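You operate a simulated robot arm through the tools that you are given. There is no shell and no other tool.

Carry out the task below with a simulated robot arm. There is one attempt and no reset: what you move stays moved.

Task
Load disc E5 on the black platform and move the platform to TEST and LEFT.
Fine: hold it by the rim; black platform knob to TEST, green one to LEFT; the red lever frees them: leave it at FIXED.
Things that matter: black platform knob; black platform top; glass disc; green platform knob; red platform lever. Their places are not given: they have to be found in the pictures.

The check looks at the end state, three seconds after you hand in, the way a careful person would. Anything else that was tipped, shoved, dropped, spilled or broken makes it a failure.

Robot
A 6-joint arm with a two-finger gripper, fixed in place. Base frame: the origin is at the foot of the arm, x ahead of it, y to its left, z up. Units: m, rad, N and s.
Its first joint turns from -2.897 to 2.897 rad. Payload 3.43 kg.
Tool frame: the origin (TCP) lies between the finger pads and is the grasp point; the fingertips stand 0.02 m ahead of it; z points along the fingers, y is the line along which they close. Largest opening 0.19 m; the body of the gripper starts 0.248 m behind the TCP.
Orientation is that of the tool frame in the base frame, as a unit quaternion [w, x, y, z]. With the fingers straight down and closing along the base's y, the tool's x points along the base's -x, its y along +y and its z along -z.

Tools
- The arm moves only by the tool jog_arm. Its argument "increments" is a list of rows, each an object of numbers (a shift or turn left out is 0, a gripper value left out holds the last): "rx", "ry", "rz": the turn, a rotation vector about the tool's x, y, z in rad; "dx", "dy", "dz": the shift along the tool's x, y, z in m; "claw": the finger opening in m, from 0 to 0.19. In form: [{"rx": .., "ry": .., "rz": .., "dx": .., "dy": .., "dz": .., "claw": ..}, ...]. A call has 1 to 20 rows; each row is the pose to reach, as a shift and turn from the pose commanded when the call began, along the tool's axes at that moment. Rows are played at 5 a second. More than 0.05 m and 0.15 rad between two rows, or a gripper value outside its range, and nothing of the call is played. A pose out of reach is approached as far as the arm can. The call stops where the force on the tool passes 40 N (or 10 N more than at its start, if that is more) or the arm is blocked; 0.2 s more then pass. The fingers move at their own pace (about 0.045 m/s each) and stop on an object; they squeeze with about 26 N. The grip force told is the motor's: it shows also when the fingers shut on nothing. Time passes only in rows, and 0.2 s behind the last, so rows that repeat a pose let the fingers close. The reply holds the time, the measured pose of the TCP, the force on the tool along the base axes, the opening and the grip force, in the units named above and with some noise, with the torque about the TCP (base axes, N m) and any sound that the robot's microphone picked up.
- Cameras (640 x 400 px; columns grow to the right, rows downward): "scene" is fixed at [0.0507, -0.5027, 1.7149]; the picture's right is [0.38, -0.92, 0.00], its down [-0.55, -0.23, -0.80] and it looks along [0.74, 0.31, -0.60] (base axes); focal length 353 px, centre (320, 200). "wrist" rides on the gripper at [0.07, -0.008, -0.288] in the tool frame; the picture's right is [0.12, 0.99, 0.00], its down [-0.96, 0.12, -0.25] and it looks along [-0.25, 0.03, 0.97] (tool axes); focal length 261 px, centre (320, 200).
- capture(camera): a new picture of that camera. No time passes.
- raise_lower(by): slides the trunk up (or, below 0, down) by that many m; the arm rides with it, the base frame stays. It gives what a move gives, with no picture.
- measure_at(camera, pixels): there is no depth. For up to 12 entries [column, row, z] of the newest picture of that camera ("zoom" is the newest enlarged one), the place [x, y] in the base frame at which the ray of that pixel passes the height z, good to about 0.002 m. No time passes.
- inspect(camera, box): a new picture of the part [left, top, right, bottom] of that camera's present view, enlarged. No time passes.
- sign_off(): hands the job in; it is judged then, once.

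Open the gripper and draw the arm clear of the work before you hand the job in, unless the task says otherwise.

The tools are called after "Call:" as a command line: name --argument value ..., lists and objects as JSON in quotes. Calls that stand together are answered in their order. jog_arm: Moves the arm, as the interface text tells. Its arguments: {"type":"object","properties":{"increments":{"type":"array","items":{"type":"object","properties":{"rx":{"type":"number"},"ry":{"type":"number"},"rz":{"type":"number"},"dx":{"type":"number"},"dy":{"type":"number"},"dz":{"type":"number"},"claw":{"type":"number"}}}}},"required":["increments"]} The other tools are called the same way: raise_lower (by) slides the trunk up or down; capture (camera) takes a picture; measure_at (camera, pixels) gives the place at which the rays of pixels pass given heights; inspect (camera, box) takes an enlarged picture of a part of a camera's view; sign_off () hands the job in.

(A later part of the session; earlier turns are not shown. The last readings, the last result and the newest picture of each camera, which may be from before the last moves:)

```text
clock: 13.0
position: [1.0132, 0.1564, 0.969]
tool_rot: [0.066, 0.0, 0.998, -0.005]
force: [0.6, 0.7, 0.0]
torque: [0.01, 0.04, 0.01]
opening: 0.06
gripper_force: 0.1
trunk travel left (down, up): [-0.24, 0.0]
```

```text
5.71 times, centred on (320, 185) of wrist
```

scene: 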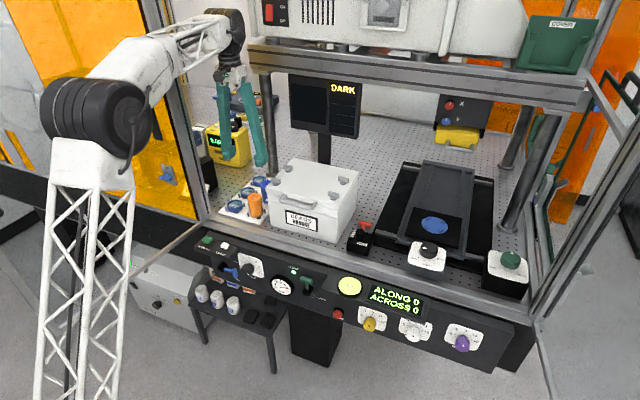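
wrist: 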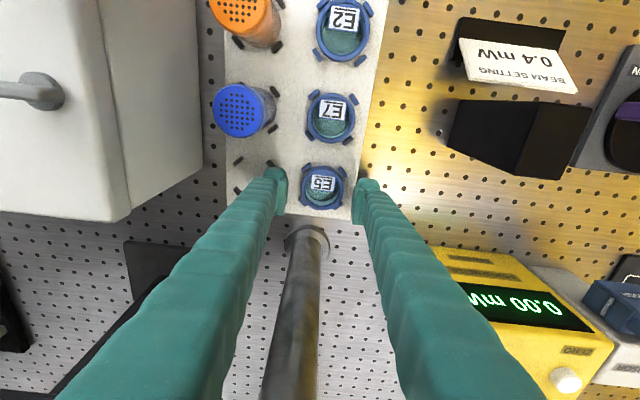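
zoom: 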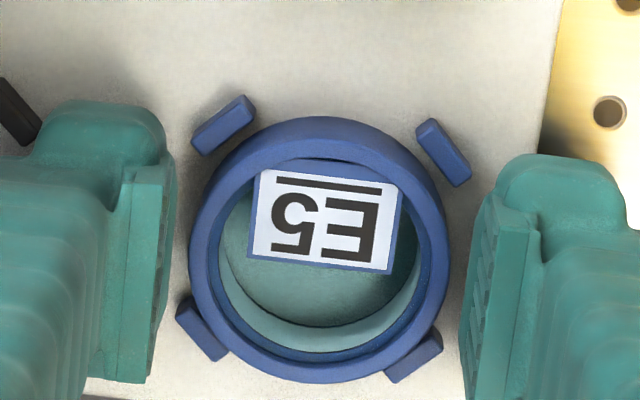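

Fingers are centered with ~3.5 mm per side. I close onto the rim and read the opening.

Call:
jog_arm --increments '[{"claw": 0.045}, {"claw": 0.045}, {"claw": 0.045}, {"claw": 0.045}]'

Call:
inspect --camera "wrist" --box '[280, 150, 360, 220]'

Call:
inspect --camera "scene" --box '[238, 160, 270, 190]'

```text
clock: 14.0
position: [1.0133, 0.1546, 0.9685]
tool_rot: [0.066, 0.0, 0.998, -0.005]
force: [0.1, 0.3, 0.5]
torque: [0.05, 0.02, -0.01]
opening: 0.0526
gripper_force: 26.0
trunk travel left (down, up): [-0.24, 0.0]
```

```text
5.71 times, centred on (320, 185) of wrist
```

zoom: 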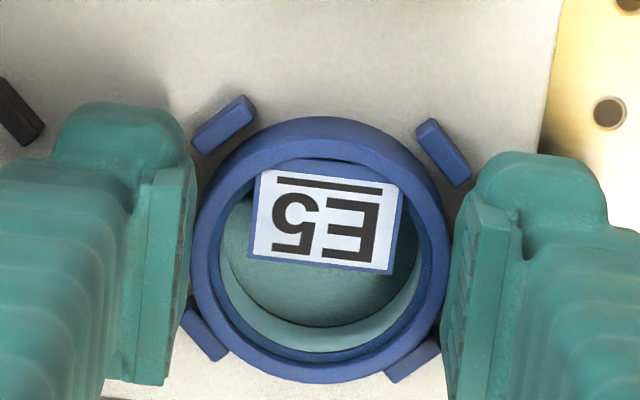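

```text
13.33 times, centred on (254, 175) of scene
```

zoom: 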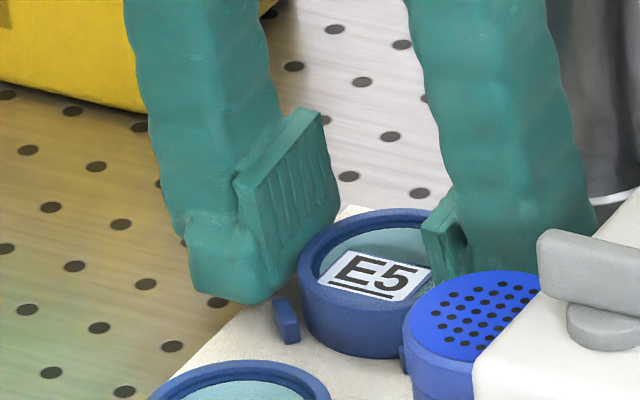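

The fingers hold the rim: opening 0.0526, grip 26 N. I lift gently straight up by 4 cm and check.

Call:
jog_arm --increments '[{"dx": -0.0013, "dz": -0.01}, {"dx": -0.0026, "dz": -0.02}, {"dx": -0.004, "dz": -0.03}, {"dx": -0.0053, "dz": -0.04}, {"dx": -0.0053, "dz": -0.04}]'

Call:
inspect --camera "wrist" --box '[260, 130, 380, 230]'

Call:
inspect --camera "scene" --box '[225, 145, 285, 195]'

```text
clock: 15.2
position: [1.0124, 0.1562, 1.0087]
tool_rot: [0.065, -0.001, 0.998, -0.004]
force: [-0.5, -0.7, 0.1]
torque: [0.02, -0.02, -0.05]
opening: 0.0451
gripper_force: 0.0
trunk travel left (down, up): [-0.24, 0.0]
```

```text
4.00 times, centred on (320, 180) of wrist
```

zoom: 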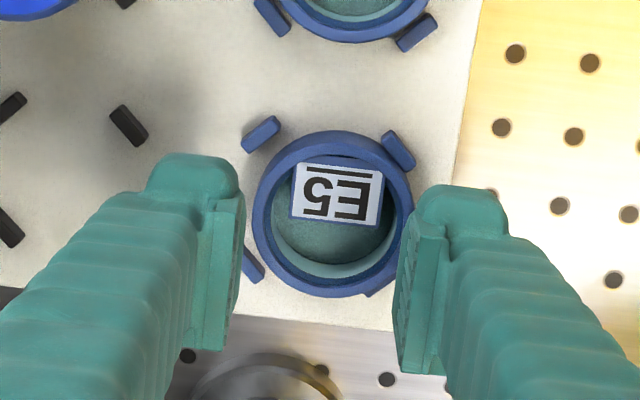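

```text
8.00 times, centred on (255, 170) of scene
```

zoom: 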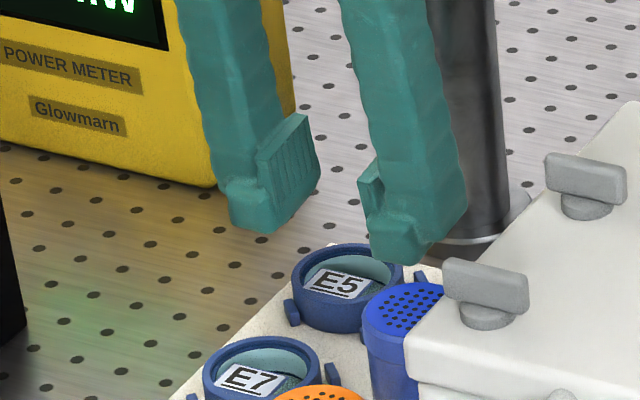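

The disc slipped out on lifting (opening fell to 0.045); it is still flat in its slot, shifted slightly. The grip was too shallow, so I reopen and re-measure the ring before a deeper grasp.

Call:
jog_arm --increments '[{"claw": 0.07}, {"claw": 0.07}, {"claw": 0.07}]'

Call:
capture --camera "wrist"

Call:
inspect --camera "wrist" --box '[280, 150, 360, 220]'

```text
clock: 16.0
position: [1.0142, 0.1566, 1.0094]
tool_rot: [0.065, -0.001, 0.998, -0.005]
force: [0.4, 0.4, -1.0]
torque: [0.0, -0.01, -0.02]
opening: 0.0702
gripper_force: 0.2
trunk travel left (down, up): [-0.24, 0.0]
```

```text
taken
```

wrist: 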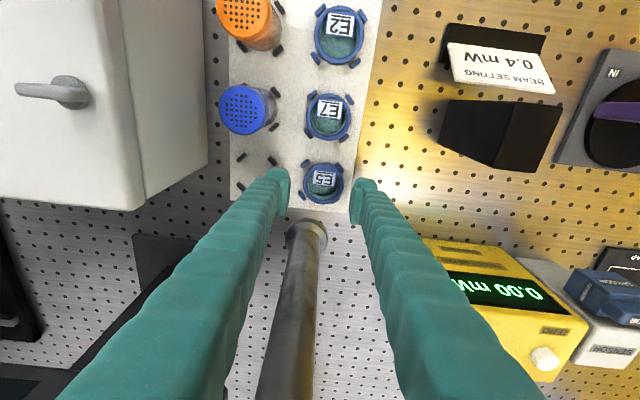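

```text
5.71 times, centred on (320, 185) of wrist
```

zoom: 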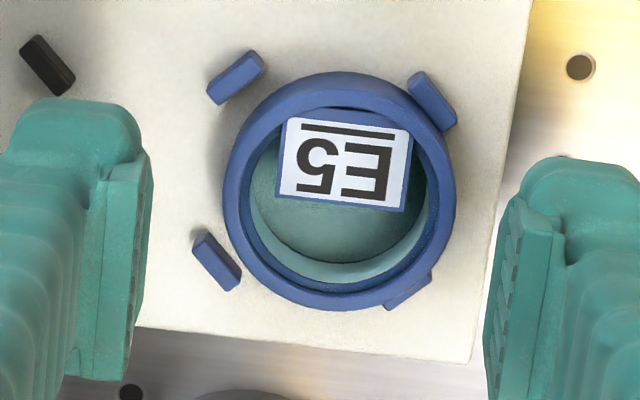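

The ring moved about 4 mm toward +y against the right-hand tabs. I check from the scene camera whether it lies flat.

Call:
inspect --camera "scene" --box '[242, 168, 274, 194]'

Call:
measure_at --camera "wrist" --pixels '[[323.5, 183.2, 0.957], [303, 183.2, 0.957], [343.9, 183.2, 0.957], [323.5, 204.5, 0.957], [305.1, 163.6, 0.948], [339.6, 167.5, 0.948], [302, 195.5, 0.948], [335.4, 200.7, 0.948]]'

```text
15.38 times, centred on (258, 181) of scene
```

zoom: 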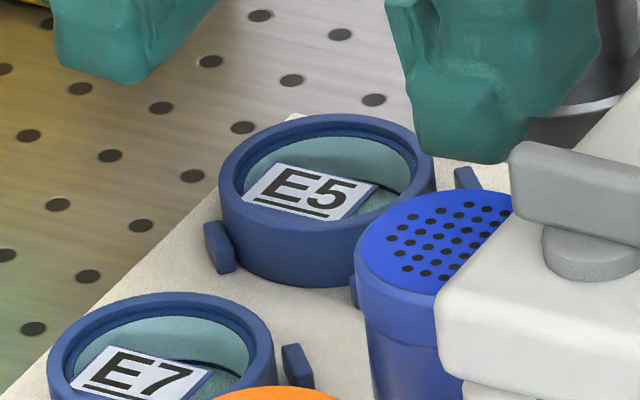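

```text
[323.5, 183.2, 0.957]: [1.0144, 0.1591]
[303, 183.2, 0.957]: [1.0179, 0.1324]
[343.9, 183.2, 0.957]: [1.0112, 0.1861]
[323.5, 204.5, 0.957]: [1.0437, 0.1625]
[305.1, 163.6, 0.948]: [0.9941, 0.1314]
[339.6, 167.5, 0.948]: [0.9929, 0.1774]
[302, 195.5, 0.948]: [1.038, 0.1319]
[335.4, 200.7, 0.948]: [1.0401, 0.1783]
```

The disc is flat. I descend again at the slot center (y≈0.155), this time deeper to TCP z≈0.9625 so the tips sit just above the tray, with opening 0.07.

Call:
jog_arm --increments '[{"dx": 0.002, "dy": -0.0005, "dz": 0.015, "claw": 0.072}, {"dx": 0.0039, "dy": -0.0005, "dz": 0.03}, {"dx": 0.005, "dy": -0.0005, "dz": 0.038}, {"dx": 0.0056, "dy": -0.0005, "dz": 0.042}, {"dx": 0.0061, "dy": -0.0005, "dz": 0.046}, {"dx": 0.0061, "dy": -0.0005, "dz": 0.046}]'

Call:
inspect --camera "wrist" --box '[280, 150, 360, 220]'

Call:
inspect --camera "scene" --box '[242, 168, 274, 194]'

```text
clock: 17.4
position: [1.0146, 0.1534, 0.9635]
tool_rot: [0.066, -0.001, 0.998, -0.004]
force: [0.1, -0.1, 5.2]
torque: [-0.23, 0.04, -0.03]
opening: 0.0722
gripper_force: 0.2
trunk travel left (down, up): [-0.24, 0.0]
```

```text
5.71 times, centred on (320, 185) of wrist
```

zoom: 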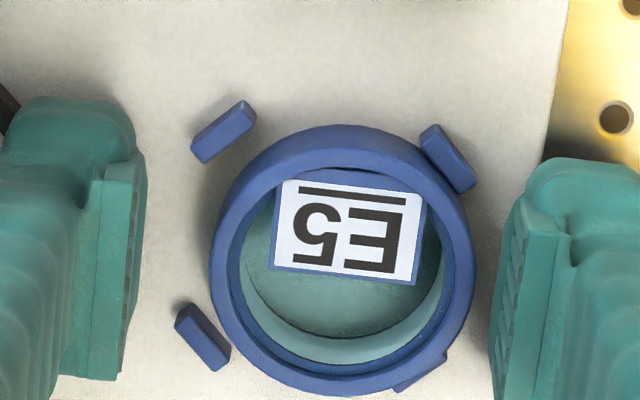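

```text
15.38 times, centred on (258, 181) of scene
```

zoom: 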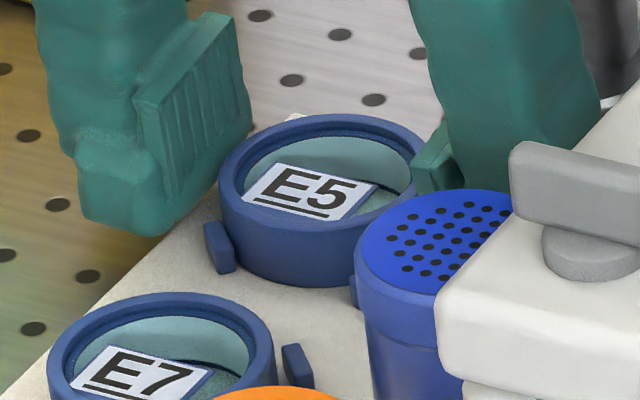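

A light 5 N upward force shows the right tip just touches the tray, so tray top ≈0.941. I raise 1.5 mm and close gradually.

Call:
jog_arm --increments '[{"dx": -0.0002, "dz": -0.0015}, {"dx": -0.0002, "dz": -0.0015, "claw": 0.062}, {"dx": -0.0002, "dz": -0.0015, "claw": 0.058}, {"dx": -0.0002, "dz": -0.0015, "claw": 0.058}]'

Call:
inspect --camera "wrist" --box '[280, 150, 360, 220]'

```text
clock: 18.4
position: [1.013, 0.1544, 0.9638]
tool_rot: [0.066, -0.001, 0.998, -0.004]
force: [1.0, 2.4, 3.3]
torque: [0.12, 0.06, -0.03]
opening: 0.0592
gripper_force: 1.1
trunk travel left (down, up): [-0.24, 0.0]
```

```text
5.71 times, centred on (320, 185) of wrist
```

zoom: 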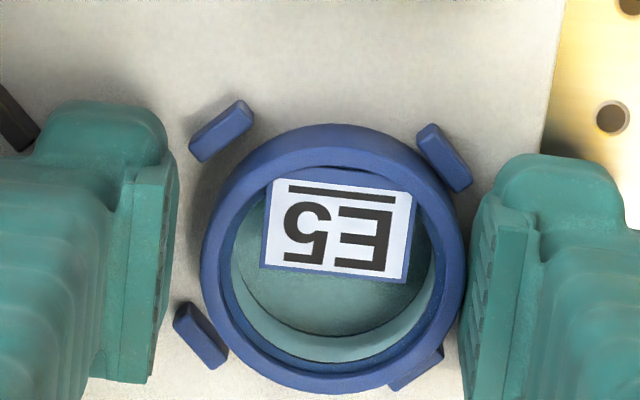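

The left finger starts to push the ring back toward center (opening 0.059), with a slight 3 N upward contact remaining. I raise another 1 mm and close onto the rim.

Call:
jog_arm --increments '[{"dx": -0.00013, "dz": -0.001, "claw": 0.059}, {"dx": -0.00013, "dz": -0.001, "claw": 0.055}, {"dx": -0.00013, "dz": -0.001, "claw": 0.05}, {"dx": -0.00013, "dz": -0.001, "claw": 0.045}, {"dx": -0.00013, "dz": -0.001, "claw": 0.045}, {"dx": -0.00013, "dz": -0.001, "claw": 0.045}]'

Call:
inspect --camera "wrist" --box '[280, 150, 360, 220]'

Call:
inspect --camera "scene" --box '[242, 168, 274, 194]'

```text
clock: 19.8
position: [1.0136, 0.1552, 0.9656]
tool_rot: [0.065, 0.0, 0.998, -0.005]
force: [-0.4, 0.0, -0.1]
torque: [-0.01, -0.01, -0.01]
opening: 0.0524
gripper_force: 26.2
trunk travel left (down, up): [-0.24, 0.0]
```

```text
5.71 times, centred on (320, 185) of wrist
```

zoom: 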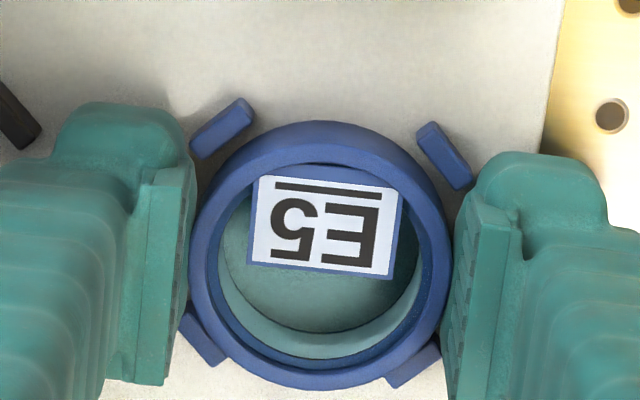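

```text
15.38 times, centred on (258, 181) of scene
```

zoom: 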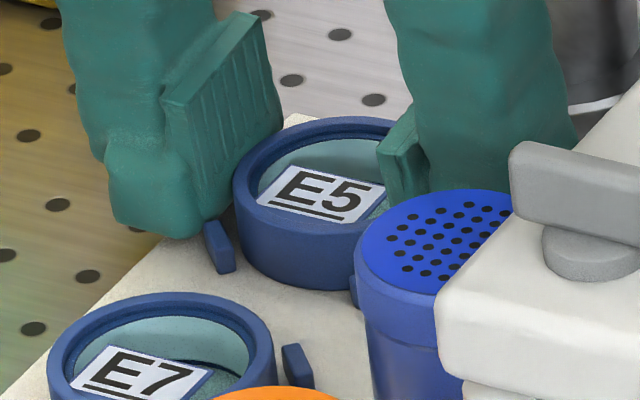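

Gripped at opening 0.0524 with neutral forces. I lift only 6 mm slowly and check whether the disc comes along.

Call:
jog_arm --increments '[{"dx": -0.0002, "dz": -0.0015}, {"dx": -0.0004, "dz": -0.003}, {"dx": -0.0006, "dz": -0.0045}, {"dx": -0.0008, "dz": -0.006}]'

Call:
inspect --camera "scene" --box '[242, 168, 274, 194]'

```text
clock: 20.8
position: [1.0136, 0.1544, 0.9716]
tool_rot: [0.066, -0.001, 0.998, -0.004]
force: [-0.6, -0.2, -1.5]
torque: [0.01, 0.01, -0.01]
opening: 0.0524
gripper_force: 25.9
trunk travel left (down, up): [-0.24, 0.0]
```

```text
15.38 times, centred on (258, 181) of scene
```

zoom: 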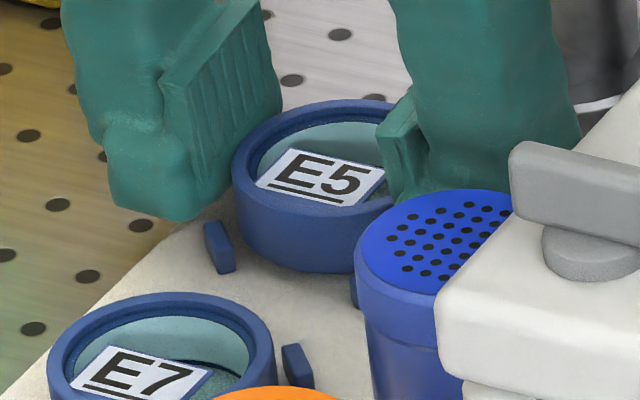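

The disc rises with the fingers (opening still 0.0524, −1.5 N weight). I continue lifting slowly.

Call:
jog_arm --increments '[{"dx": -0.0007, "dz": -0.005}, {"dx": -0.0018, "dz": -0.013}, {"dx": -0.0032, "dz": -0.024}, {"dx": -0.0048, "dz": -0.036}, {"dx": -0.0064, "dz": -0.048}, {"dx": -0.008, "dz": -0.06}, {"dx": -0.009, "dz": -0.068}, {"dx": -0.0095, "dz": -0.072}]'

Call:
inspect --camera "scene" --box '[225, 140, 285, 195]'

Call:
inspect --camera "wrist" --box '[270, 140, 370, 230]'

```text
clock: 22.6
position: [1.0133, 0.1565, 1.0438]
tool_rot: [0.064, -0.001, 0.998, -0.004]
force: [-0.2, 0.2, -1.0]
torque: [-0.05, 0.01, -0.02]
opening: 0.0523
gripper_force: 26.3
trunk travel left (down, up): [-0.24, 0.0]
```

```text
7.27 times, centred on (255, 168) of scene
```

zoom: 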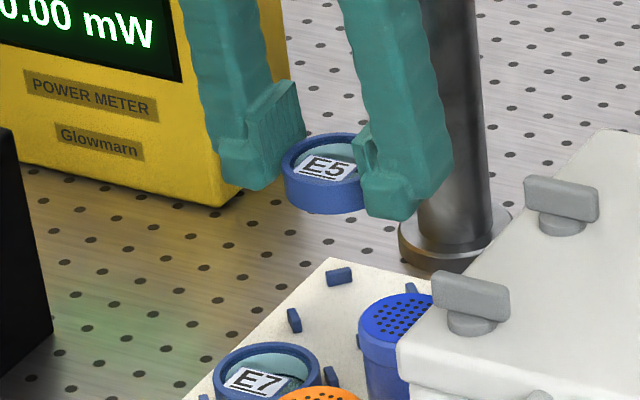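

```text
4.44 times, centred on (320, 185) of wrist
```

zoom: 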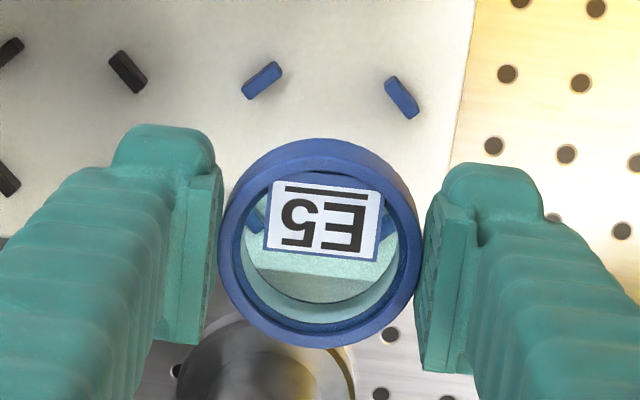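

The disc hangs flat and secure. I raise to z≈1.18 while drawing back, then carry it over the tank to about (0.82,−0.33).

Call:
jog_arm --increments '[{"dx": 0.0207, "dy": -0.0044, "dz": -0.0256}, {"dx": 0.0414, "dy": -0.0088, "dz": -0.0511}, {"dx": 0.0622, "dy": -0.0133, "dz": -0.0767}, {"dx": 0.0829, "dy": -0.0177, "dz": -0.1022}, {"dx": 0.1036, "dy": -0.0221, "dz": -0.1278}, {"dx": 0.1243, "dy": -0.0265, "dz": -0.1533}, {"dx": 0.1281, "dy": -0.0619, "dz": -0.1538}, {"dx": 0.1319, "dy": -0.0973, "dz": -0.1543}, {"dx": 0.1357, "dy": -0.1327, "dz": -0.1548}, {"dx": 0.1395, "dy": -0.168, "dz": -0.1553}, {"dx": 0.1434, "dy": -0.2034, "dz": -0.1558}, {"dx": 0.1472, "dy": -0.2388, "dz": -0.1563}, {"dx": 0.151, "dy": -0.2742, "dz": -0.1568}, {"dx": 0.1548, "dy": -0.3096, "dz": -0.1573}, {"dx": 0.1586, "dy": -0.345, "dz": -0.1578}, {"dx": 0.1624, "dy": -0.3803, "dz": -0.1583}, {"dx": 0.1663, "dy": -0.4157, "dz": -0.1588}, {"dx": 0.1701, "dy": -0.4511, "dz": -0.1593}, {"dx": 0.1739, "dy": -0.4865, "dz": -0.1597}]'

Call:
capture --camera "wrist"

Call:
capture --camera "scene"

```text
clock: 26.6
position: [0.8219, -0.3298, 1.185]
tool_rot: [0.066, -0.002, 0.998, -0.004]
force: [0.6, 0.4, -0.2]
torque: [-0.12, 0.0, -0.04]
opening: 0.0524
gripper_force: 26.4
trunk travel left (down, up): [-0.24, 0.0]
```

```text
taken
```

wrist: 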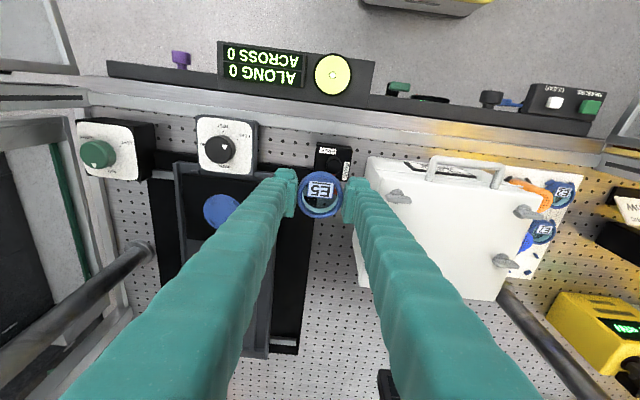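

```text
taken
```

scene: 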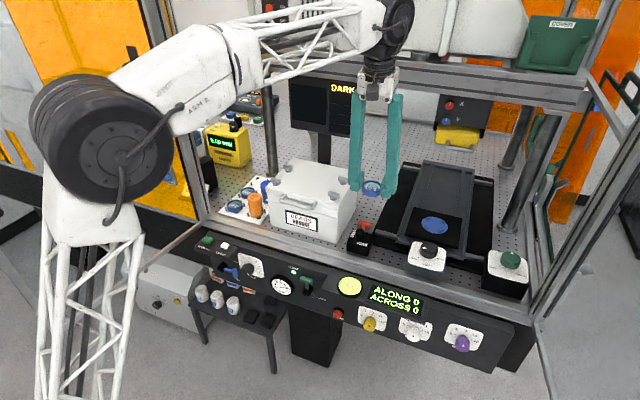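

Disc E5 is still held (0.0524). I zoom in on the seat with the scene camera to measure its center and tabs.

Call:
inspect --camera "scene" --box '[405, 200, 465, 260]'

Call:
inspect --camera "wrist" --box '[180, 110, 300, 240]'

```text
6.67 times, centred on (435, 230) of scene
```

zoom: 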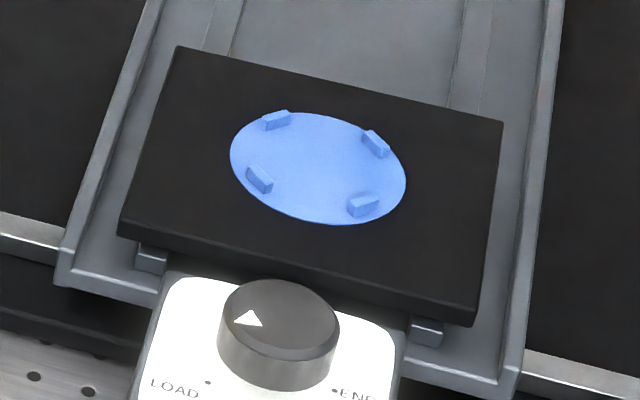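

```text
3.08 times, centred on (240, 175) of wrist
```

zoom: 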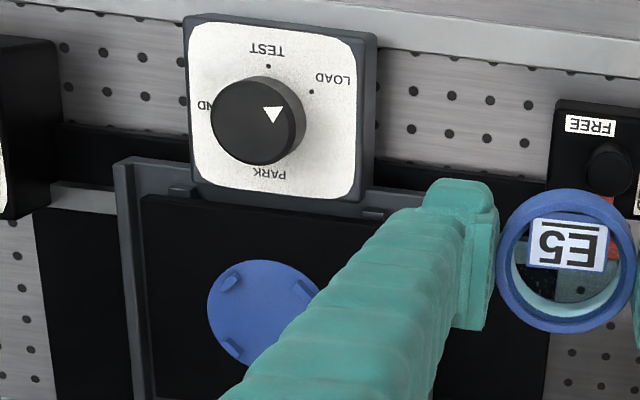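

Call:
measure_at --camera "wrist" --pixels '[[222.95, 213.1, 0.98], [222.95, 213.1, 1.0], [222.95, 213.1, 1.02]]'

Call:
measure_at --camera "scene" --pixels '[[434.8, 224.2, 0.98], [434.8, 224.2, 1.0], [434.8, 224.2, 1.02], [428.55, 217.85, 1.0], [443.4, 221.45, 1.0], [426, 226.85, 1.0], [441.3, 230.75, 1.0]]'

```text
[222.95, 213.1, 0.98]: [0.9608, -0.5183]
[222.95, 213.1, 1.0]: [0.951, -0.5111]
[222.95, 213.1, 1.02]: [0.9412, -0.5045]
```

```text
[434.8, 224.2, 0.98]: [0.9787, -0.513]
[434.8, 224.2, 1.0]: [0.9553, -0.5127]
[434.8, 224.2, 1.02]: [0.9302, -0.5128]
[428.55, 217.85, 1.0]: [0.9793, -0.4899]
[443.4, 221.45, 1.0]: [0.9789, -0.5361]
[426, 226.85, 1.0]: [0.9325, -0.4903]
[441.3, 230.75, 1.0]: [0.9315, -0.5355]
```

The seat's tabs are centered at (0.948,−0.5125), tab tops ≈1.005, plate ≈1.0. I move to a hover at TCP (0.946,−0.5125,1.065).

Call:
jog_arm --increments '[{"dx": -0.0026, "dy": -0.0225, "dz": 0.0142}, {"dx": -0.0053, "dy": -0.045, "dz": 0.0285}, {"dx": -0.008, "dy": -0.0675, "dz": 0.0427}, {"dx": -0.0106, "dy": -0.09, "dz": 0.0569}, {"dx": -0.0287, "dy": -0.11, "dz": 0.0728}, {"dx": -0.0467, "dy": -0.13, "dz": 0.0886}, {"dx": -0.0648, "dy": -0.15, "dz": 0.1045}, {"dx": -0.0789, "dy": -0.1609, "dz": 0.1148}, {"dx": -0.093, "dy": -0.1718, "dz": 0.125}, {"dx": -0.1071, "dy": -0.1827, "dz": 0.1353}, {"dx": -0.1071, "dy": -0.1827, "dz": 0.1353}]'

Call:
capture --camera "wrist"

Call:
inspect --camera "scene" --box '[390, 160, 480, 260]'

```text
clock: 29.0
position: [0.9454, -0.5147, 1.0633]
tool_rot: [0.064, -0.001, 0.998, -0.003]
force: [0.2, -0.2, -0.6]
torque: [0.04, 0.01, -0.04]
opening: 0.0526
gripper_force: 26.3
trunk travel left (down, up): [-0.24, 0.0]
```

```text
taken
```

wrist: 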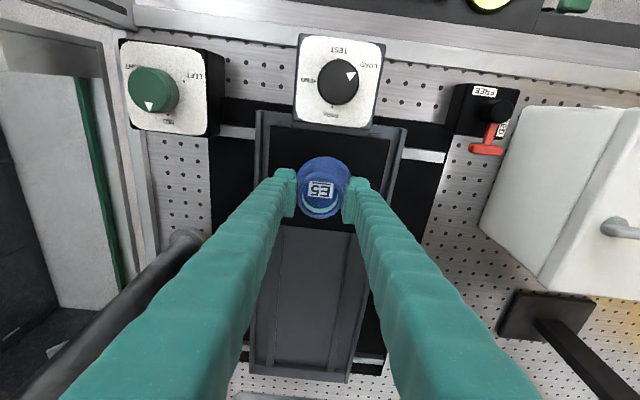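

```text
4.00 times, centred on (435, 210) of scene
```

zoom: 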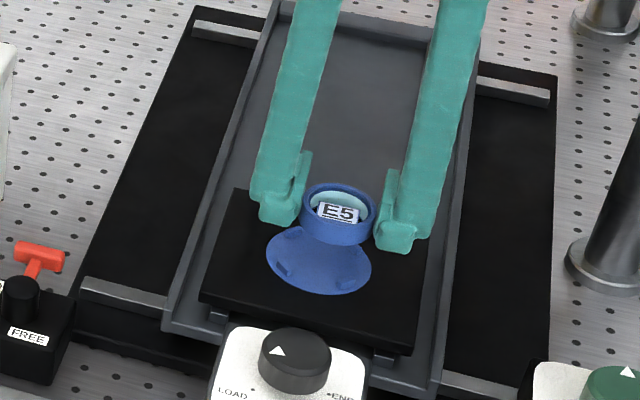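

Reached the hover; disc level. I zoom on the disc and seat for alignment.

Call:
inspect --camera "wrist" --box '[280, 140, 370, 230]'

Call:
inspect --camera "scene" --box '[410, 195, 460, 245]'

```text
4.44 times, centred on (325, 185) of wrist
```

zoom: 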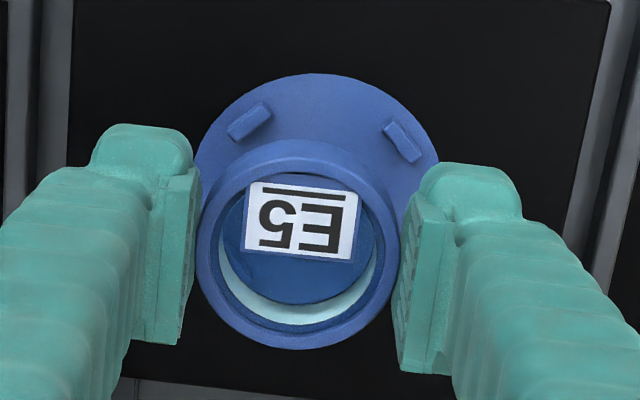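

```text
8.00 times, centred on (435, 220) of scene
```

zoom: 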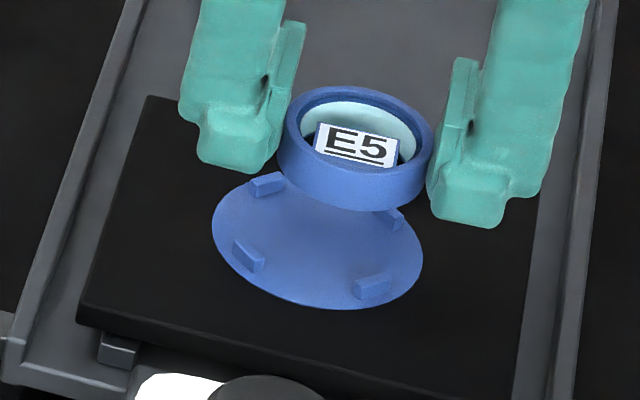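

Call:
measure_at --camera "wrist" --pixels '[[319.8, 194.7, 1.056], [297, 194.7, 1.056], [309.2, 167, 1.005], [343.7, 171.9, 1.005], [309.2, 167, 0.998], [343.7, 171.9, 0.998]]'

Call:
measure_at --camera "zoom" --pixels '[[358, 130, 1.056], [358, 130, 1.05], [268, 183, 1.005], [248, 253, 1.005], [372, 286, 1.005], [268, 183, 1.0], [248, 253, 1.0], [372, 286, 1.0]]'

```text
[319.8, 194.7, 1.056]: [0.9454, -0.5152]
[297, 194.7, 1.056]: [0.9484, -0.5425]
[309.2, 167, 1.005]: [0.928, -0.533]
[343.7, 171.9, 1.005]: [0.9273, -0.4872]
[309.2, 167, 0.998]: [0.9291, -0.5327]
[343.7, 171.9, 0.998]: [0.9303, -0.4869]
```

```text
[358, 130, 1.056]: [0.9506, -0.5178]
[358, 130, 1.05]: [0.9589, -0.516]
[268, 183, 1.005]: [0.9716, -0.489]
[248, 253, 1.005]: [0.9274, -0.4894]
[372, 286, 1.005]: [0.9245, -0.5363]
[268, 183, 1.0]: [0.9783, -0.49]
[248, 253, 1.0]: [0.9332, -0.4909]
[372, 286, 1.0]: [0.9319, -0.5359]
```

Seat center is (0.950,−0.512) and the disc is at about (0.947,−0.5155). I correct by (+3 mm, +3.5 mm) and lower 28 mm to just above the tabs.

Call:
jog_arm --increments '[{"dx": -0.003, "dy": 0.0035, "dz": 0.0004}, {"dx": -0.0018, "dy": 0.0035, "dz": 0.01}, {"dx": -0.0006, "dy": 0.0035, "dz": 0.019}, {"dx": 0.0006, "dy": 0.0035, "dz": 0.0282}, {"dx": 0.0006, "dy": 0.0035, "dz": 0.0282}]'

Call:
inspect --camera "wrist" --box '[280, 140, 370, 230]'

Call:
inspect --camera "scene" --box '[410, 195, 460, 245]'

```text
clock: 30.2
position: [0.9483, -0.5115, 1.0361]
tool_rot: [0.065, 0.0, 0.998, -0.004]
force: [0.2, 1.0, -0.5]
torque: [0.0, 0.05, 0.01]
opening: 0.0525
gripper_force: 26.3
trunk travel left (down, up): [-0.24, 0.0]
```

```text
4.44 times, centred on (325, 185) of wrist
```

zoom: 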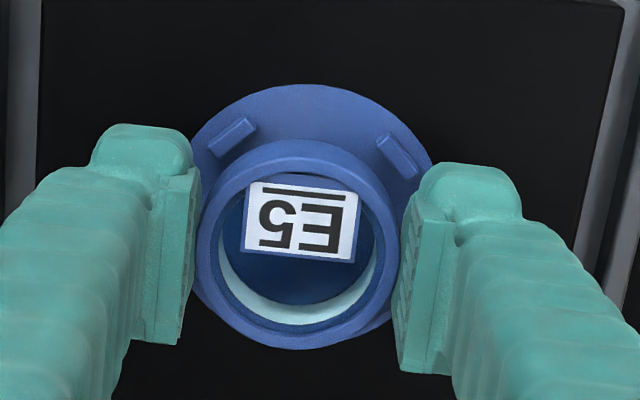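

```text
8.00 times, centred on (435, 220) of scene
```

zoom: 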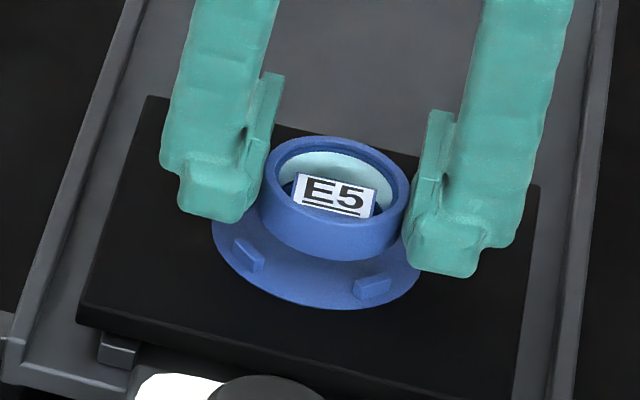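

Call:
capture --camera "wrist"

Call:
measure_at --camera "wrist" --pixels '[[319.8, 194.7, 1.0286], [297, 194.7, 1.0286], [342.3, 194.7, 1.0286], [305.2, 170.8, 1.003], [342.3, 174.9, 1.003]]'

Call:
measure_at --camera "zoom" --pixels '[[338, 182, 1.0286], [250, 253, 1.003], [372, 286, 1.003]]'

```text
taken
```

wrist: 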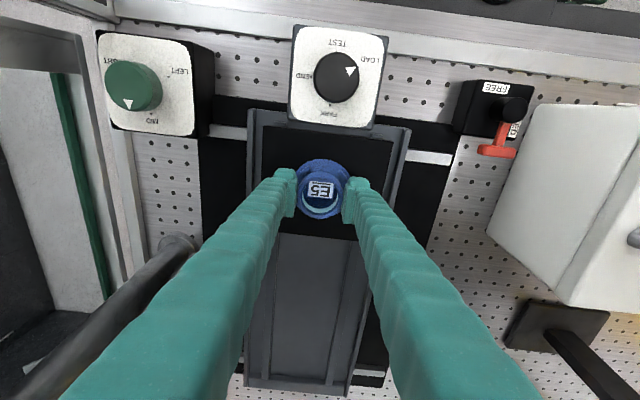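

```text
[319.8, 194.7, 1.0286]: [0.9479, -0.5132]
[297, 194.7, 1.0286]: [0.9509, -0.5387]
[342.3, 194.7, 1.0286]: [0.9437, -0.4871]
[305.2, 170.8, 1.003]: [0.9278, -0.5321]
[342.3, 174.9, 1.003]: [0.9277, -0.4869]
```

```text
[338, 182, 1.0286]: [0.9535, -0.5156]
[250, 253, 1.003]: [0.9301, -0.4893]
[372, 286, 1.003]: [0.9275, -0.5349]
```

Both cameras say the disc is still ~3.5 mm toward −y of the tab center. I shift +3.5 mm in y, +1 mm in x, then lower 7 mm.

Call:
jog_arm --increments '[{"dx": -0.001, "dy": 0.0018}, {"dx": -0.001, "dy": 0.0035}, {"dx": -0.0005, "dy": 0.0035, "dz": 0.0035}, {"dx": -0.0001, "dy": 0.0035, "dz": 0.007}, {"dx": -0.0001, "dy": 0.0035, "dz": 0.007}]'

Call:
inspect --camera "wrist" --box '[280, 140, 370, 230]'

Call:
inspect --camera "scene" --box '[410, 195, 460, 245]'

```text
clock: 31.4
position: [0.9485, -0.5076, 1.0291]
tool_rot: [0.065, 0.0, 0.998, -0.004]
force: [-0.1, -0.1, 0.1]
torque: [-0.02, 0.0, 0.04]
opening: 0.0526
gripper_force: 25.8
trunk travel left (down, up): [-0.24, 0.0]
```

```text
4.44 times, centred on (325, 185) of wrist
```

zoom: 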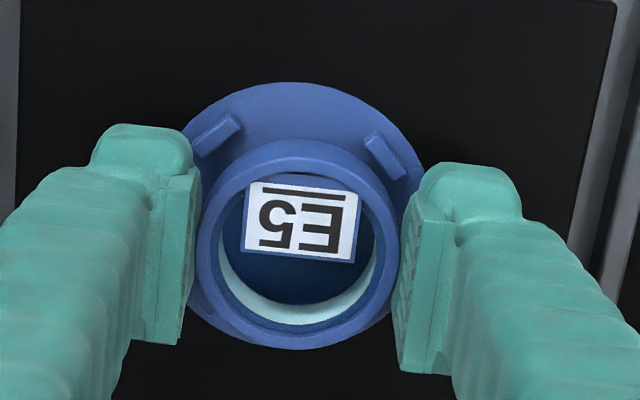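

```text
8.00 times, centred on (435, 220) of scene
```

zoom: 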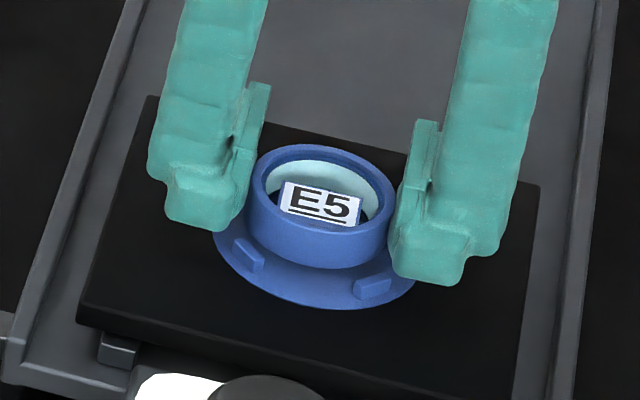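

Call:
capture --camera "wrist"

Call:
measure_at --camera "wrist" --pixels '[[319.8, 194.7, 1.0216], [297.3, 194.7, 1.0216], [342.3, 194.7, 1.0216], [301.8, 169.9, 1.003], [339.6, 174.4, 1.003]]'

Call:
measure_at --camera "zoom" --pixels '[[322, 191, 1.0216], [248, 191, 1.0216], [395, 205, 1.0216], [250, 253, 1.003], [372, 286, 1.003]]'

```text
taken
```

wrist: 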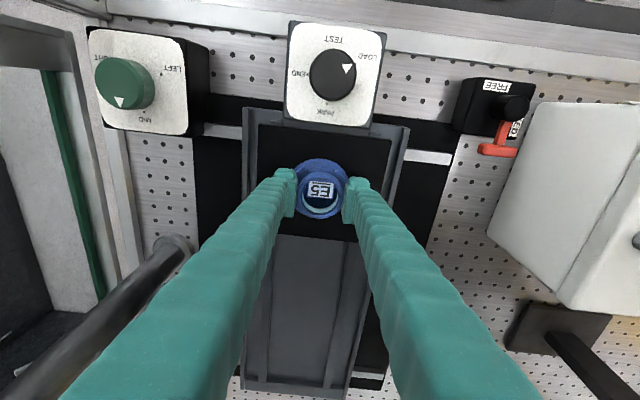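

```text
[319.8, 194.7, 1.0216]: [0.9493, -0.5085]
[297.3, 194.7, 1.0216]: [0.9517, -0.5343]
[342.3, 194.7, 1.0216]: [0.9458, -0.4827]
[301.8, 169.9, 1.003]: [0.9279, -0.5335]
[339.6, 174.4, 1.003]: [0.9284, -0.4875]
```

```text
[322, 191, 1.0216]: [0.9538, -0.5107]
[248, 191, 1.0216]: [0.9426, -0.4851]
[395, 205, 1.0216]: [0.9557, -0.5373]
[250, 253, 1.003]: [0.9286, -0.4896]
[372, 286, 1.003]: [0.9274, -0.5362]
```

Disc is now ~1.8 mm too far +y; x is right. I correct −1.8 mm and lower in 1.5 mm steps, watching for contact.

Call:
jog_arm --increments '[{"dy": -0.0018}, {"dy": -0.0018, "dx": 0.0002, "dz": 0.0015}, {"dy": -0.0018, "dx": 0.0004, "dz": 0.003}, {"dy": -0.0018, "dx": 0.0004, "dz": 0.003}]'

Call:
inspect --camera "scene" --box '[410, 195, 460, 245]'

```text
clock: 32.4
position: [0.9492, -0.5095, 1.0261]
tool_rot: [0.065, -0.001, 0.998, -0.004]
force: [-0.4, 0.1, -1.3]
torque: [0.0, -0.02, -0.03]
opening: 0.0523
gripper_force: 25.8
trunk travel left (down, up): [-0.24, 0.0]
```

```text
8.00 times, centred on (435, 220) of scene
```

zoom: 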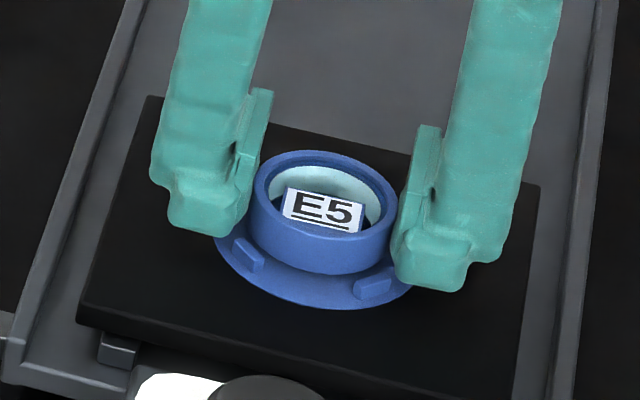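

Alignment looks good and no contact yet. I keep lowering slowly.

Call:
jog_arm --increments '[{"dx": 0.0001, "dz": 0.001}, {"dx": 0.0003, "dz": 0.002}, {"dx": 0.0004, "dz": 0.003}]'

Call:
inspect --camera "scene" --box '[410, 195, 460, 245]'

```text
clock: 33.2
position: [0.9477, -0.509, 1.0234]
tool_rot: [0.065, -0.001, 0.998, -0.004]
force: [-0.3, -0.2, 0.4]
torque: [0.03, 0.01, -0.02]
opening: 0.0522
gripper_force: 26.0
trunk travel left (down, up): [-0.24, 0.0]
```

```text
8.00 times, centred on (435, 220) of scene
```

zoom: 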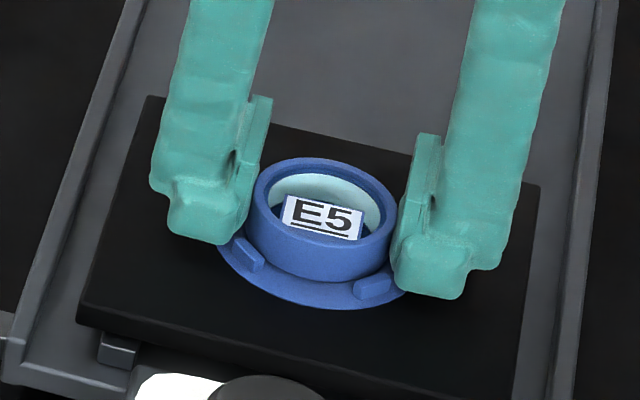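

Call:
jog_arm --increments '[{"dx": 0.0001, "dz": 0.001}, {"dx": 0.0003, "dz": 0.002}, {"dx": 0.0004, "dz": 0.003}]'

Call:
inspect --camera "scene" --box '[410, 195, 460, 245]'

Call:
inspect --camera "wrist" --box '[280, 140, 370, 230]'

```text
clock: 34.0
position: [0.9485, -0.5082, 1.0218]
tool_rot: [0.066, 0.0, 0.998, -0.004]
force: [0.5, -0.1, 5.0]
torque: [0.11, 0.04, 0.06]
opening: 0.0525
gripper_force: 26.2
trunk travel left (down, up): [-0.24, 0.0]
```

```text
8.00 times, centred on (435, 220) of scene
```

zoom: 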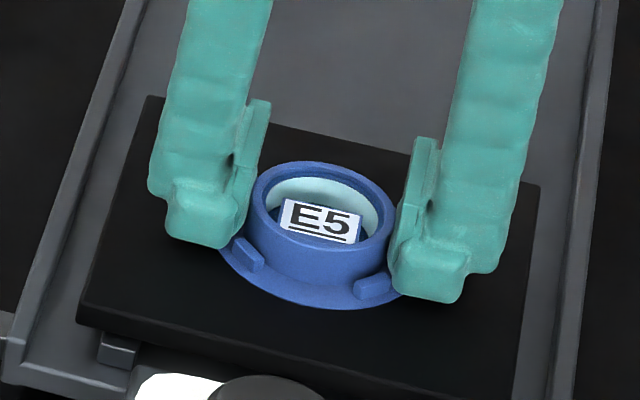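

```text
4.44 times, centred on (325, 185) of wrist
```

zoom: 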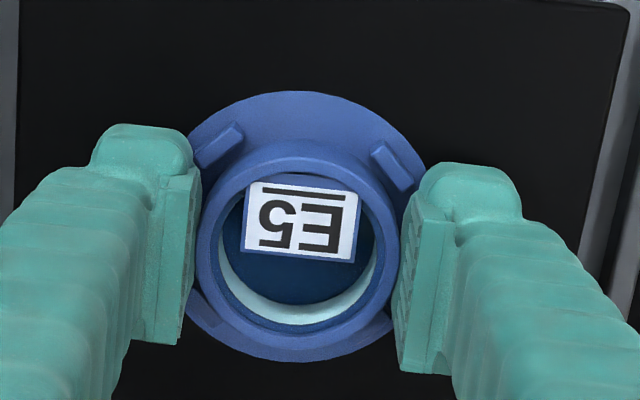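

Contact with 5 N upward; the ring bottom (~0.997) is below the tab tops, so it sits on the seat. I open the fingers gently.

Call:
jog_arm --increments '[{"claw": 0.054}, {"claw": 0.058}, {"claw": 0.066}, {"claw": 0.072}, {"claw": 0.072}]'

Call:
inspect --camera "scene" --box '[410, 195, 460, 245]'

Call:
inspect --camera "wrist" --box '[280, 140, 370, 230]'

```text
clock: 35.2
position: [0.9495, -0.5098, 1.0203]
tool_rot: [0.065, 0.0, 0.998, -0.004]
force: [-0.2, 0.2, 0.4]
torque: [0.03, -0.04, -0.01]
opening: 0.0722
gripper_force: 0.2
trunk travel left (down, up): [-0.24, 0.0]
```

```text
8.00 times, centred on (435, 220) of scene
```

zoom: 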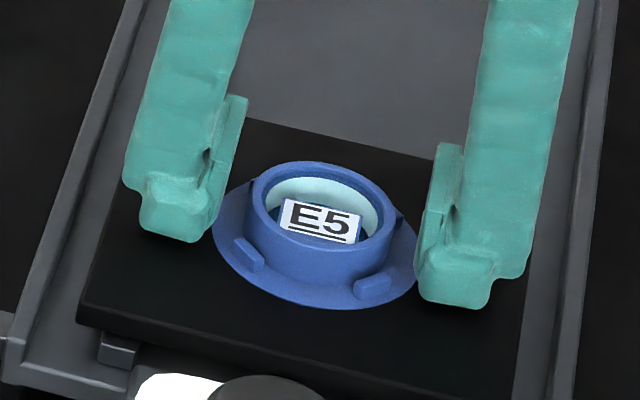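

```text
4.44 times, centred on (325, 185) of wrist
```

zoom: 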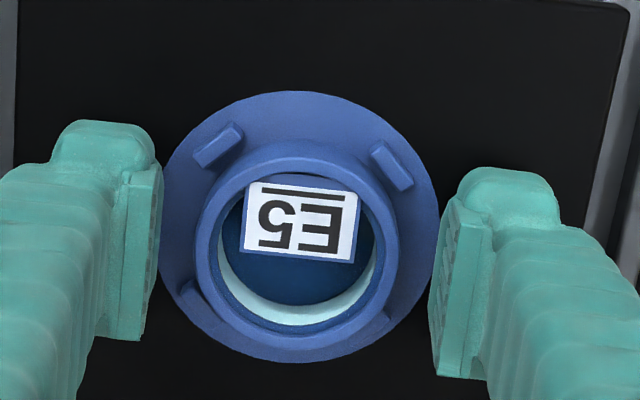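

E5 sits flat between the four tabs. I widen a little and raise straight up by 9 cm.

Call:
jog_arm --increments '[{"claw": 0.085}, {"dx": -0.0013, "dz": -0.01, "claw": 0.085}, {"dx": -0.004, "dz": -0.03}, {"dx": -0.0066, "dz": -0.05}, {"dx": -0.0092, "dz": -0.07}, {"dx": -0.0118, "dz": -0.089}]'

Call:
capture --camera "wrist"

Call:
inspect --camera "scene" --box '[410, 195, 460, 245]'

```text
clock: 36.6
position: [0.949, -0.5088, 1.111]
tool_rot: [0.066, 0.0, 0.998, -0.004]
force: [-0.3, 0.2, -0.7]
torque: [0.01, 0.0, 0.01]
opening: 0.085
gripper_force: 0.0
trunk travel left (down, up): [-0.24, 0.0]
```

```text
taken
```

wrist: 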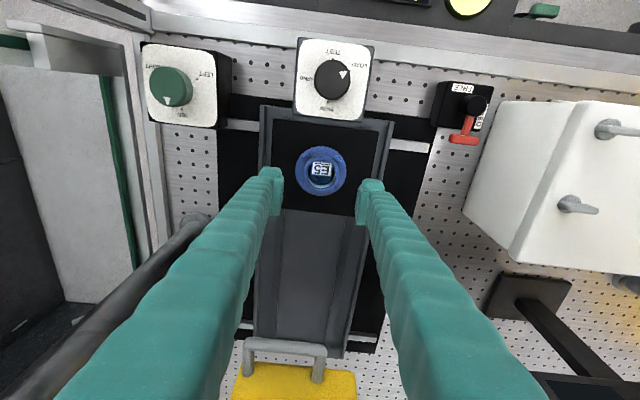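

```text
8.00 times, centred on (435, 220) of scene
```

zoom: 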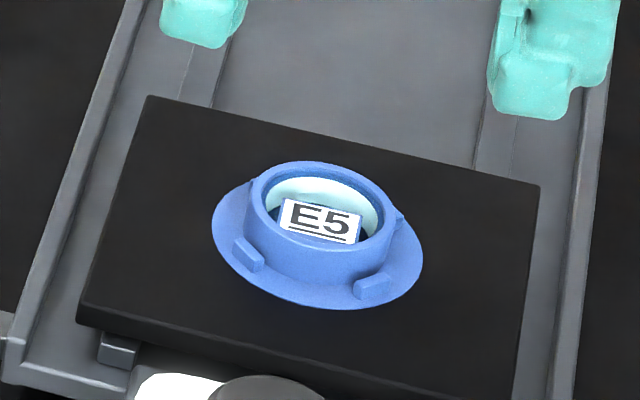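

The disc is loaded. Next the red lever, so I zoom on it in both cameras to refine hub and handle positions.

Call:
inspect --camera "wrist" --box '[420, 70, 520, 150]'

Call:
inspect --camera "scene" --box '[340, 205, 390, 255]'

```text
5.00 times, centred on (470, 110) of wrist
```

zoom: 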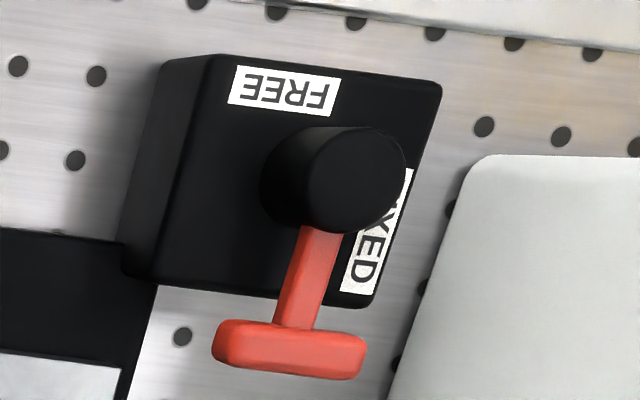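

```text
8.00 times, centred on (365, 230) of scene
```

zoom: 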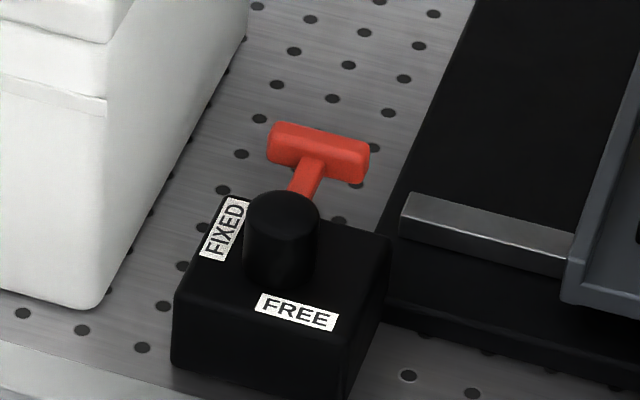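

Call:
measure_at --camera "wrist" --pixels '[[476.4, 106, 1.0], [476.4, 106, 1.03], [464, 139, 0.97], [464, 139, 1.0], [449.5, 138.5, 0.99], [478.5, 142, 0.99]]'

Call:
measure_at --camera "zoom" --pixels '[[283, 215, 1.0], [283, 215, 1.03], [320, 147, 0.97], [320, 147, 1.0], [270, 135, 0.99], [368, 160, 0.99], [280, 265, 0.97], [225, 205, 0.97], [385, 240, 0.97]]'

```text
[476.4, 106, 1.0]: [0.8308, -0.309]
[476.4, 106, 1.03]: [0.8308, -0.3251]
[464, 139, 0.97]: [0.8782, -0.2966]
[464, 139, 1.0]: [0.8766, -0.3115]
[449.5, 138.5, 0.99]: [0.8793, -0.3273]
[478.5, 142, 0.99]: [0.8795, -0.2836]
```

```text
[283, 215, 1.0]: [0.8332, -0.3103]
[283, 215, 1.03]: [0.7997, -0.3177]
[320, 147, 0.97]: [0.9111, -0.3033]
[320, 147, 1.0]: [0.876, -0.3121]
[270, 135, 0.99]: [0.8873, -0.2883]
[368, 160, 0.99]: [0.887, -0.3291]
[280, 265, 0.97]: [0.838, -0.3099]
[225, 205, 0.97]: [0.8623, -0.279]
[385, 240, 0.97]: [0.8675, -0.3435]
```

Call:
measure_at --camera "zoom" --pixels '[[90, 305, 0.93], [245, 40, 0.93], [205, 110, 0.93], [175, 290, 0.97], [185, 300, 0.97], [350, 345, 0.97], [400, 215, 0.97], [570, 262, 0.97]]'

Call:
measure_at --camera "wrist" --pixels '[[464, 214, 1.09], [500, 102, 1.09], [438, 164, 0.97], [512, 86, 0.97], [495, 171, 0.97]]'

```text
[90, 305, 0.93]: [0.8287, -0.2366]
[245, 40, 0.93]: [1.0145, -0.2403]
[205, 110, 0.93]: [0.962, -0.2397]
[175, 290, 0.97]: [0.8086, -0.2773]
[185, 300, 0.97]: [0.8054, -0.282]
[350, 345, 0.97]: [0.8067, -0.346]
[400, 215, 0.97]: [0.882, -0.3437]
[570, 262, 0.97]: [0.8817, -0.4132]
```

```text
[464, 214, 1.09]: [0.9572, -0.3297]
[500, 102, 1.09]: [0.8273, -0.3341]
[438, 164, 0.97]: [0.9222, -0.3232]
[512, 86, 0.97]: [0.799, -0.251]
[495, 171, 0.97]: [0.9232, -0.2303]
```

Call:
measure_at --camera "wrist" --pixels '[[494.4, 86.6, 0.96], [494.4, 86.6, 0.98], [431, 142, 0.95], [431, 142, 0.97], [431, 142, 0.99], [480, 131, 0.97], [444.4, 126.5, 0.97]]'

Call:
measure_at --camera "zoom" --pixels '[[176, 290, 0.96], [176, 290, 0.98], [401, 213, 0.95], [401, 213, 0.97], [401, 213, 0.99], [340, 340, 0.96], [340, 340, 0.98]]'

```text
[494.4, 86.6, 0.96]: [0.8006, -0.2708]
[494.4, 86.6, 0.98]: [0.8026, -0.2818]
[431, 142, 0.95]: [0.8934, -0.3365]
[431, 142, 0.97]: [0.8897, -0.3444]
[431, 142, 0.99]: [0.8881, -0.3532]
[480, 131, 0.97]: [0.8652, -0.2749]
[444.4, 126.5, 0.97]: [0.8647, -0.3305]
```

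```text
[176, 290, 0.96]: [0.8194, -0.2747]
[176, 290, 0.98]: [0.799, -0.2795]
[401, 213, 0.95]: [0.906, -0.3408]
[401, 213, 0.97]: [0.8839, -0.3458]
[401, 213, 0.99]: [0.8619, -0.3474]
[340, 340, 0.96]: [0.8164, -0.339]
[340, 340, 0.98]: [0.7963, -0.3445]
```

Measured: hub axis (0.831,−0.310) top 1.002, T-bar center (0.877,−0.310) at z≈0.985–0.999, box top ≈0.976, rail top ≈0.963. I draw back/up, straighten the tool, and go toward the lever.

Call:
jog_arm --increments '[{"dx": 0.0, "dy": 0.0, "dz": -0.02, "ry": 0.02}, {"dx": 0.02, "dy": 0.027, "dz": -0.03, "ry": 0.05}, {"dx": 0.045, "dy": 0.055, "dz": -0.04, "ry": 0.08}, {"dx": 0.065, "dy": 0.085, "dz": -0.048, "ry": 0.11}, {"dx": 0.0831, "dy": 0.109, "dz": -0.0504, "ry": 0.131}, {"dx": 0.0831, "dy": 0.109, "dz": -0.0504, "ry": 0.131, "claw": 0.07}]'

Call:
capture --camera "wrist"

```text
clock: 38.0
position: [0.8587, -0.4004, 1.1481]
tool_rot: [0.0, 0.0, 1.0, -0.004]
force: [-0.8, -0.3, 0.3]
torque: [-0.04, -0.09, 0.01]
opening: 0.07
gripper_force: 0.1
trunk travel left (down, up): [-0.24, 0.0]
```

```text
taken
```

wrist: 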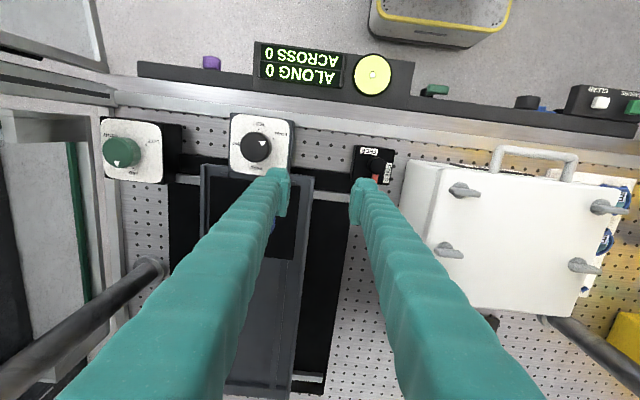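

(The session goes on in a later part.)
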